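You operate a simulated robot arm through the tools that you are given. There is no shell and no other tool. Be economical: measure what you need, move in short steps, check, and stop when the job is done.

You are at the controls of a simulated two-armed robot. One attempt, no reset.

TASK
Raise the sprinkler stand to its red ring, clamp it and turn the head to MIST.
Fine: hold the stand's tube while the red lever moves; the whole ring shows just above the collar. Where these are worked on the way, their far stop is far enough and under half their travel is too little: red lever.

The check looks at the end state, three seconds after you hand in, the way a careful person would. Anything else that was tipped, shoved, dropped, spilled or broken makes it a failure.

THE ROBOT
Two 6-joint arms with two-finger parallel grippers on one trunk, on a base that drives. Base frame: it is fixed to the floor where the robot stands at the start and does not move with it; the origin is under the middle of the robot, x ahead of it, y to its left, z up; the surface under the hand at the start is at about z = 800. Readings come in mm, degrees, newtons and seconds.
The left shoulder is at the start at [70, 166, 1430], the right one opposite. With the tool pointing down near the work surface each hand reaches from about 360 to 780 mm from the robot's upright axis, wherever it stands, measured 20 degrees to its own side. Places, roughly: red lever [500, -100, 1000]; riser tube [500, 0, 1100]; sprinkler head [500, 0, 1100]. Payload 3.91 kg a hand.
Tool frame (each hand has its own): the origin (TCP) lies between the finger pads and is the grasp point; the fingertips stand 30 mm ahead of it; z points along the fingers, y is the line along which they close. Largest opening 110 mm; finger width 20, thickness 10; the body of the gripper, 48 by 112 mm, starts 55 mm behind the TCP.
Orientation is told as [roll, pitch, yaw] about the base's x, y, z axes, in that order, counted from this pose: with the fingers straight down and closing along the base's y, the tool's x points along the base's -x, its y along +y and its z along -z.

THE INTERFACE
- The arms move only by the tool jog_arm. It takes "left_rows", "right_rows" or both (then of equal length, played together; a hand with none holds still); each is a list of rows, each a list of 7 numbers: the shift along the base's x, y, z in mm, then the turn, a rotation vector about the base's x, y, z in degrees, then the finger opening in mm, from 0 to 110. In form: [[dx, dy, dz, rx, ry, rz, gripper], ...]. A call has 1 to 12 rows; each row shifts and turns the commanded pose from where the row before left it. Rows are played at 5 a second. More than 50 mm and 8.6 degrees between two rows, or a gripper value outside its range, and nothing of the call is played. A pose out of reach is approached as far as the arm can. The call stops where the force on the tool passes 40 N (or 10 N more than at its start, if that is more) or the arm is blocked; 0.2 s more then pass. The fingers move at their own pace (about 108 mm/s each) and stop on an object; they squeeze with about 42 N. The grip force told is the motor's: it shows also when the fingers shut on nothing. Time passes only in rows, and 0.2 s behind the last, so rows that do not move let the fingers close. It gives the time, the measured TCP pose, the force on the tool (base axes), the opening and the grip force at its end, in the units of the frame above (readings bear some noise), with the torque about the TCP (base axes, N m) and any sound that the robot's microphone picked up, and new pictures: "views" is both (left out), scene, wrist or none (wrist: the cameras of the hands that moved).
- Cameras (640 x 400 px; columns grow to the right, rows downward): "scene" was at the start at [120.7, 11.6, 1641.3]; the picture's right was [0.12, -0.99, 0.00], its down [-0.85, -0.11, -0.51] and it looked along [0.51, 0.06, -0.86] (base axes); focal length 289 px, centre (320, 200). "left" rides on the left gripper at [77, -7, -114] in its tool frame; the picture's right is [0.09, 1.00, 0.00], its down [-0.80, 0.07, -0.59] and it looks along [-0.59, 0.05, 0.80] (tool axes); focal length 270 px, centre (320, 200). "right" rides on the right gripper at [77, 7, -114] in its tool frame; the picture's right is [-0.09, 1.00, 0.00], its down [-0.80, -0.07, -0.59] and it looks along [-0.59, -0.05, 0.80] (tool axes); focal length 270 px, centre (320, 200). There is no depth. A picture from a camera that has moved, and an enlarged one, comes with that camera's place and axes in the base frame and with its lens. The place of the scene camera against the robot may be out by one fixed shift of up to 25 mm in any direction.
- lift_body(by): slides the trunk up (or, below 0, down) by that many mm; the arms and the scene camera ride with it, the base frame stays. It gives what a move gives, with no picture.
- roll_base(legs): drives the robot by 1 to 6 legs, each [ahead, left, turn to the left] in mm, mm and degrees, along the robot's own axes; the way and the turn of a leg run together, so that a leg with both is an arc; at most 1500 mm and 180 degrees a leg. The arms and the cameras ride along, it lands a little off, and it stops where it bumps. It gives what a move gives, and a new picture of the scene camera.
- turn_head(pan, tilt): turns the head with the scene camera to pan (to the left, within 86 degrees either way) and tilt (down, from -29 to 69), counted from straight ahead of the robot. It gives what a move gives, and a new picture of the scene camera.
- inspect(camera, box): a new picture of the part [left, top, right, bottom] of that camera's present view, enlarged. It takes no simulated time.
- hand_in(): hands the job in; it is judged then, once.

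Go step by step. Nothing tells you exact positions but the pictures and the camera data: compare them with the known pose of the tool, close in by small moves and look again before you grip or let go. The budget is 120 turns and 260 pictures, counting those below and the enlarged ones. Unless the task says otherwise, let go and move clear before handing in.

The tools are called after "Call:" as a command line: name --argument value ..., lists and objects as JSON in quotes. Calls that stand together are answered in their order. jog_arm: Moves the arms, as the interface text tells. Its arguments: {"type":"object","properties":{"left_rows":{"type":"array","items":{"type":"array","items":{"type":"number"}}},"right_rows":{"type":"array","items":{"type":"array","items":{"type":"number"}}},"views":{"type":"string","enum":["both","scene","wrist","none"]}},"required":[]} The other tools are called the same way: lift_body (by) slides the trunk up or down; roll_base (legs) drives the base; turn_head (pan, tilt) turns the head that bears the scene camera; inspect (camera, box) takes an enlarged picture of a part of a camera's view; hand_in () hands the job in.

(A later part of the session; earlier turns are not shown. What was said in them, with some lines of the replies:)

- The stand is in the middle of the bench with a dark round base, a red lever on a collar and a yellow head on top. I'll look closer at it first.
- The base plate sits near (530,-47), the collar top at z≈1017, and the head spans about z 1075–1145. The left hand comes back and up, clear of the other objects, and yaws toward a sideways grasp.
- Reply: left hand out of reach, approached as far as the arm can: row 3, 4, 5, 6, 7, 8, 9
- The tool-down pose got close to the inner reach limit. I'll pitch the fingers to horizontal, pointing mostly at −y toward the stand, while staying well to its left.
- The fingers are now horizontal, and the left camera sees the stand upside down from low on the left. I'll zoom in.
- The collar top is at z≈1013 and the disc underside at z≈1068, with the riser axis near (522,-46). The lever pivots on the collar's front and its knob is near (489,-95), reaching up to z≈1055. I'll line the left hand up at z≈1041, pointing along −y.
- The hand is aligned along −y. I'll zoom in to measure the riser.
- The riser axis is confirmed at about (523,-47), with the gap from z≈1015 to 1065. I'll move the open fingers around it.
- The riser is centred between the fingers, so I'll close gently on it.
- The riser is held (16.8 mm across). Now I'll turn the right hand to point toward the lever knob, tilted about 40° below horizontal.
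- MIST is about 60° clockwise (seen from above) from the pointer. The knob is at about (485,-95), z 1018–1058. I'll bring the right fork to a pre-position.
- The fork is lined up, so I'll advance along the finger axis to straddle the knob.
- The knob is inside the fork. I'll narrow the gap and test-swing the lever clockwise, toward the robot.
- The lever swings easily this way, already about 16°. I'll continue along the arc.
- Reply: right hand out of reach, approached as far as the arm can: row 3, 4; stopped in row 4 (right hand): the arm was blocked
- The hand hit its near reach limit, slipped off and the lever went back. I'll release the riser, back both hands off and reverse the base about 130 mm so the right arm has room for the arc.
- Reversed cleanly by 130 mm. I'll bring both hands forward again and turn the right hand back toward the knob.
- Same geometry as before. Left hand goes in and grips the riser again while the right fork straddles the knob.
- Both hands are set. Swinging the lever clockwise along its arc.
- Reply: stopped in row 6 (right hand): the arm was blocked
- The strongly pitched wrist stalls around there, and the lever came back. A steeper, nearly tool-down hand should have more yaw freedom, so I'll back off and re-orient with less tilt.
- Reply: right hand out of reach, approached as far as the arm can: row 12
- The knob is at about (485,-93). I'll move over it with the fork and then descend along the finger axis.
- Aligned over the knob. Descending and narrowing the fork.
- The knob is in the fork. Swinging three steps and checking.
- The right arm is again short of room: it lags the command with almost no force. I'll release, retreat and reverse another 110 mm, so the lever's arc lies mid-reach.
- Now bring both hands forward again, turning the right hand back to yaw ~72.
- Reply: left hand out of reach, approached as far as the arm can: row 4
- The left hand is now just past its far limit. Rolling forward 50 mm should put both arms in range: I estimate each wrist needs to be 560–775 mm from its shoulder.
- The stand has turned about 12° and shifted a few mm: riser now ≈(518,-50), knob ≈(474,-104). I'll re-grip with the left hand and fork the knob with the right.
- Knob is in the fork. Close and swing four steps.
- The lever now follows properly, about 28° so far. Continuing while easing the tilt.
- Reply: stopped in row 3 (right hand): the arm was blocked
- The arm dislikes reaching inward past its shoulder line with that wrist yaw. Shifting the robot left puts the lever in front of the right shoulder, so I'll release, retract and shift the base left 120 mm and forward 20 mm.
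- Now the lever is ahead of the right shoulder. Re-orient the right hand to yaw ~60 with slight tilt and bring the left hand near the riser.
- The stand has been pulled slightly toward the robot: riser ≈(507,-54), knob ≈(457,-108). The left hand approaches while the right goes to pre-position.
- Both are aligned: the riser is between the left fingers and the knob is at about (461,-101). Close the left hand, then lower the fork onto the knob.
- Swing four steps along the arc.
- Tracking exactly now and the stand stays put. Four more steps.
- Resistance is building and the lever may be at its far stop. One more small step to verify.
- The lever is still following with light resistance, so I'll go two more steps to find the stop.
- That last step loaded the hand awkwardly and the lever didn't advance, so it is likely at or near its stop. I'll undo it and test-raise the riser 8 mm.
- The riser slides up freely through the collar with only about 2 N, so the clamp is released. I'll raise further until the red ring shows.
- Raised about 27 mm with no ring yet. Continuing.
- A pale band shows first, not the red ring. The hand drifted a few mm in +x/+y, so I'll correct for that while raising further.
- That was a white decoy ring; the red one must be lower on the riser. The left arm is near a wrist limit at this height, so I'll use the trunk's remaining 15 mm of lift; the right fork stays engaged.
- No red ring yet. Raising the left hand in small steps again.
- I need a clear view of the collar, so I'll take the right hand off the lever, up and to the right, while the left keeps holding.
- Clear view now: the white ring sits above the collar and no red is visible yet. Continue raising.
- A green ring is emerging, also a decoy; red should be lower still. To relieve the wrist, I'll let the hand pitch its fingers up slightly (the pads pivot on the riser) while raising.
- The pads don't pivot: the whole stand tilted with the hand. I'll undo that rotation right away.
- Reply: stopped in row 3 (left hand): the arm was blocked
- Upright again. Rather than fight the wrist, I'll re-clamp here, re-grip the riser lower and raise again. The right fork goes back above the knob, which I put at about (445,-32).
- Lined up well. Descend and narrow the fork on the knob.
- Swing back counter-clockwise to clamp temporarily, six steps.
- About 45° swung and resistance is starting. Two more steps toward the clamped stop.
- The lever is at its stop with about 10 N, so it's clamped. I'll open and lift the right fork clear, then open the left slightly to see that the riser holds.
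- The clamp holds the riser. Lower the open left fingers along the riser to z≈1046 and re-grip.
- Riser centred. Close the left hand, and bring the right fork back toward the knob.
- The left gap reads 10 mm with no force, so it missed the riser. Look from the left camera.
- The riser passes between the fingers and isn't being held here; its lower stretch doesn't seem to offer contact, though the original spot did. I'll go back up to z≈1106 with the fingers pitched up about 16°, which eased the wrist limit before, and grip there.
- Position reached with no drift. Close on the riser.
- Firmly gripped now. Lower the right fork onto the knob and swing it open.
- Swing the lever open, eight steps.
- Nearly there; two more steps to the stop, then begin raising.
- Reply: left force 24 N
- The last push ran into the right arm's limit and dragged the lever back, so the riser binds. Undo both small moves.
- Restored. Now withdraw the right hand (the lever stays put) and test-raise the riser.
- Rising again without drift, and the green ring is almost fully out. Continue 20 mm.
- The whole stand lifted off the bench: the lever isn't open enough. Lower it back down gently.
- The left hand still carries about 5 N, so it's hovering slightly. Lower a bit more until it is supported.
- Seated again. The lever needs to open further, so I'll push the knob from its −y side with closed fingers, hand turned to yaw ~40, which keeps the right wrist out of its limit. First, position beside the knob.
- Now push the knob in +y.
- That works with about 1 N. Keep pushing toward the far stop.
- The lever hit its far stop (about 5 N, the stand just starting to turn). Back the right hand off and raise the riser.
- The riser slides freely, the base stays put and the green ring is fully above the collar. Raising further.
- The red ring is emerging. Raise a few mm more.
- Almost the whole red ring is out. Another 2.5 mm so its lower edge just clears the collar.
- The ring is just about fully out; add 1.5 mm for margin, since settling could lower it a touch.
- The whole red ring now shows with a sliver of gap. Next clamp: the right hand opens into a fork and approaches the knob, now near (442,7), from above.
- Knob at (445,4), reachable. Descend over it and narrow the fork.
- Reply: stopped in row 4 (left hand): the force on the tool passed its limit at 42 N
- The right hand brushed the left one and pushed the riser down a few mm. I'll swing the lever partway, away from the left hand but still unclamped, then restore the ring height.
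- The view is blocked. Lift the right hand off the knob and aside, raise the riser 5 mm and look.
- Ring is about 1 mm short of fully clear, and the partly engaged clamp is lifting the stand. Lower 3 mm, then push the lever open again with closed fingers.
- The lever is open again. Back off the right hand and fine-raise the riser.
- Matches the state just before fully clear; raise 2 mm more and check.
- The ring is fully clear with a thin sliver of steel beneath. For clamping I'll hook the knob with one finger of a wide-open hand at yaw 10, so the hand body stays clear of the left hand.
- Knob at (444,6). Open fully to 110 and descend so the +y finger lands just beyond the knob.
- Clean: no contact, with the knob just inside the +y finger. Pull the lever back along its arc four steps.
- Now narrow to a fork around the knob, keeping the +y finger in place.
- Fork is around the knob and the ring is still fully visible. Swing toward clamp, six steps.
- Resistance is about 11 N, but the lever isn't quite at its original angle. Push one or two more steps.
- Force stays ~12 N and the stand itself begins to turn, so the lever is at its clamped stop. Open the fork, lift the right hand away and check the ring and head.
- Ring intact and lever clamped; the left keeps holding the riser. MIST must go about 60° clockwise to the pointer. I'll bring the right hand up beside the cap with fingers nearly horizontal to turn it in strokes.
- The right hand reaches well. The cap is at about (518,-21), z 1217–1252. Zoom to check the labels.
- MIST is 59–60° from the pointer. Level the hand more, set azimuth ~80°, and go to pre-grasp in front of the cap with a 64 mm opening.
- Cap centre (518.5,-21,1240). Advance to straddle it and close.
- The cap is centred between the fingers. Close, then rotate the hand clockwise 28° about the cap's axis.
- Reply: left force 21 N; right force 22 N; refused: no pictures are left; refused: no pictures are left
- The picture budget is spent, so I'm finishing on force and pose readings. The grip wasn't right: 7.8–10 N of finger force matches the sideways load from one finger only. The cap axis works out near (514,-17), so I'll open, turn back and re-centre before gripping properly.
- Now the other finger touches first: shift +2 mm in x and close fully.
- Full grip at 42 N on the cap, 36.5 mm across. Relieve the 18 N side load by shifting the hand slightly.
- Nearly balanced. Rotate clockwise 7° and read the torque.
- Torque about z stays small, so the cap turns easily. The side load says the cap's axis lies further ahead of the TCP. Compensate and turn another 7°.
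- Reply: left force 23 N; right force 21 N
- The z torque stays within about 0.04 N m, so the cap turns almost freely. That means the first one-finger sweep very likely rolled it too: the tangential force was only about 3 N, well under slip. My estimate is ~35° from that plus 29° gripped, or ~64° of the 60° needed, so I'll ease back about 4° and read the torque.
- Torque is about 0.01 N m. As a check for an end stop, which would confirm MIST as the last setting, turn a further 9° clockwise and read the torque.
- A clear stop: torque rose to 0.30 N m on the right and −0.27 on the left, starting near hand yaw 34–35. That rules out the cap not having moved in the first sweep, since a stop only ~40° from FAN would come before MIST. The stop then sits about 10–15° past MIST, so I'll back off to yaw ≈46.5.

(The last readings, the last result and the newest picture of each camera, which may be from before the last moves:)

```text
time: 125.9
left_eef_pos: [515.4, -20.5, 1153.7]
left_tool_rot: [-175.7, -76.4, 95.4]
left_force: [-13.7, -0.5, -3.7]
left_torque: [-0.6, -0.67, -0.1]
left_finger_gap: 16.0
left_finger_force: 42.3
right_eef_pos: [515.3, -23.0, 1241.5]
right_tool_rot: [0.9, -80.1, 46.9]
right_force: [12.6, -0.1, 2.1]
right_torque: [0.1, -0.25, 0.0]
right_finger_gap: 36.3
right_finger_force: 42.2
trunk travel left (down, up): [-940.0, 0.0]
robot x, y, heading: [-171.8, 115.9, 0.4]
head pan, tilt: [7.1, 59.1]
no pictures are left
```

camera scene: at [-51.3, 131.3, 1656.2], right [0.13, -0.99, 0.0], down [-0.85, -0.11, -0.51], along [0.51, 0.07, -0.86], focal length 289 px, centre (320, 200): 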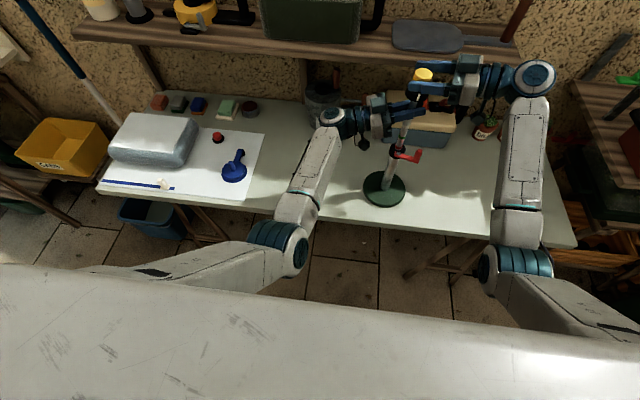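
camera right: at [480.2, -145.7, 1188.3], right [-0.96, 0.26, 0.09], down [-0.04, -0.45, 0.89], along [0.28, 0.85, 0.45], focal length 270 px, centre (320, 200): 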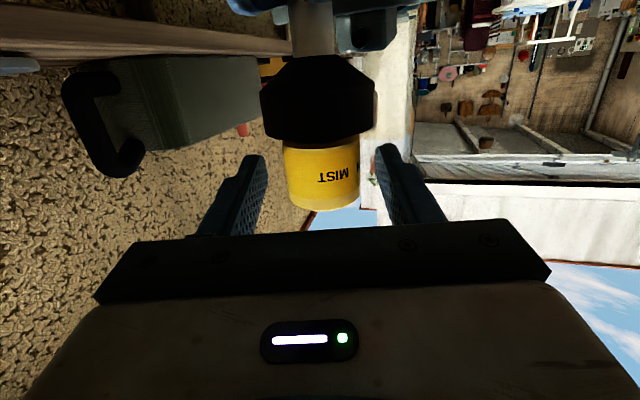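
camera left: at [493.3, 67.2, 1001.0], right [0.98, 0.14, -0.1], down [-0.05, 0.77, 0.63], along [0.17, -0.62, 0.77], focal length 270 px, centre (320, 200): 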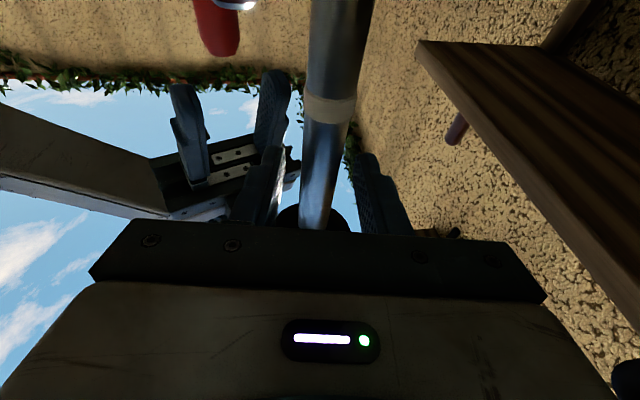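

Torque is back to zero at yaw 46.9. Relieve the side load, open, and back straight out.

Call:
jog_arm --right_rows '[[1.2, 0, 0, 0, 0, 0, 5], [0, 0, 0, 0, 0, 0, 5], [0, 0, 0, 0, 0, 0, 44], [0, 0, 0, 0, 0, 0, 66], [0, 0, 0, 0, 0, 0, 66], [-13, -14, 3, 0, 0, 0, 66], [-13, -15, 3, 0, 0, 0, 66], [-14, -16, 3, 0, 0, 0, 66], [-14, -16, 3, 0, 0, 0, 66], [0, -40, 0, 0, 0, 0, 66], [0, -45, 0, 0, 0, 0, 66]]' --views "none"

```text
time: 128.3
left_eef_pos: [516.2, -22.1, 1154.3]
left_tool_rot: [-176.1, -76.5, 95.8]
left_force: [0.6, -0.5, -3.0]
left_torque: [-0.12, -0.28, -0.02]
left_finger_gap: 16.0
left_finger_force: 42.3
right_eef_pos: [460.9, -166.6, 1253.8]
right_tool_rot: [1.4, -80.4, 46.2]
right_force: [0.1, 0.7, -0.4]
right_torque: [0.02, -0.04, 0.03]
right_finger_gap: 66.1
right_finger_force: 0.1
trunk travel left (down, up): [-940.0, 0.0]
robot x, y, heading: [-171.8, 119.6, 0.4]
head pan, tilt: [7.1, 59.1]
no pictures are left
```

Right hand clear. Now ease the left down a hair, release the riser and withdraw along +y.

Call:
jog_arm --left_rows '[[0, 0, -0.7, 0, 0, 0, 10], [0, 0, 0, 0, 0, 0, 10], [0, 0, 0, 0, 0, 0, 20], [0, 0, 0, 0, 0, 0, 34], [0, 0, 0, 0, 0, 0, 46], [0, 0, 0, 0, 0, 0, 46], [-3, 20, -2, 0, 0, 0, 46], [-4, 30, -4, 0, 0, 0, 46], [-5, 35, -4, 0, 0, 0, 46], [-5, 40, 0, 0, 0, 0, 46], [-5, 40, 0, 0, 0, 0, 46]]' --views "none"

```text
time: 130.7
left_eef_pos: [492.9, 144.9, 1144.4]
left_tool_rot: [-175.9, -76.3, 95.6]
left_force: [0.1, 0.4, 0.6]
left_torque: [0.01, -0.01, 0.0]
left_finger_gap: 46.2
left_finger_force: 0.1
right_eef_pos: [462.8, -162.4, 1255.1]
right_tool_rot: [0.6, -80.1, 47.3]
right_force: [-0.4, 0.0, -0.5]
right_torque: [-0.01, -0.03, -0.03]
right_finger_gap: 65.9
right_finger_force: 0.1
trunk travel left (down, up): [-940.0, 0.0]
robot x, y, heading: [-174.9, 118.8, 0.5]
head pan, tilt: [7.1, 59.1]
no pictures are left
```

Both hands are clear, no contact forces remain, and the stand is on its own. Handing in.

Call:
hand_in

```text
The job is handed in.
```

I handed the job in with the stand raised to its red ring and clamped. The head is set to where I estimate MIST to be, but I couldn't see that last part.

- **Red ring:** in the last pictures I took of it, with the lever already clamped, the whole ring showed just above the collar with a thin sliver of steel beneath.
- **Red lever:** it is back at its clamped stop, and the left hand held the tube during every lever move. My first tries with the lever slipped, dragging and turning the stand several centimetres. On a later try the stand, still clamped, was also lifted briefly and set back down.
- **Head:** I ran out of pictures before turning it, so I worked from force and torque readings alone. I felt a stop in the turning direction and set the head about 12° short of it, where I estimate MIST lines up with the pointer. It could be off by 10° or so.
- **End state:** both hands let go and are clear of the stand. The clamp, ring and head have not been seen since I released them.
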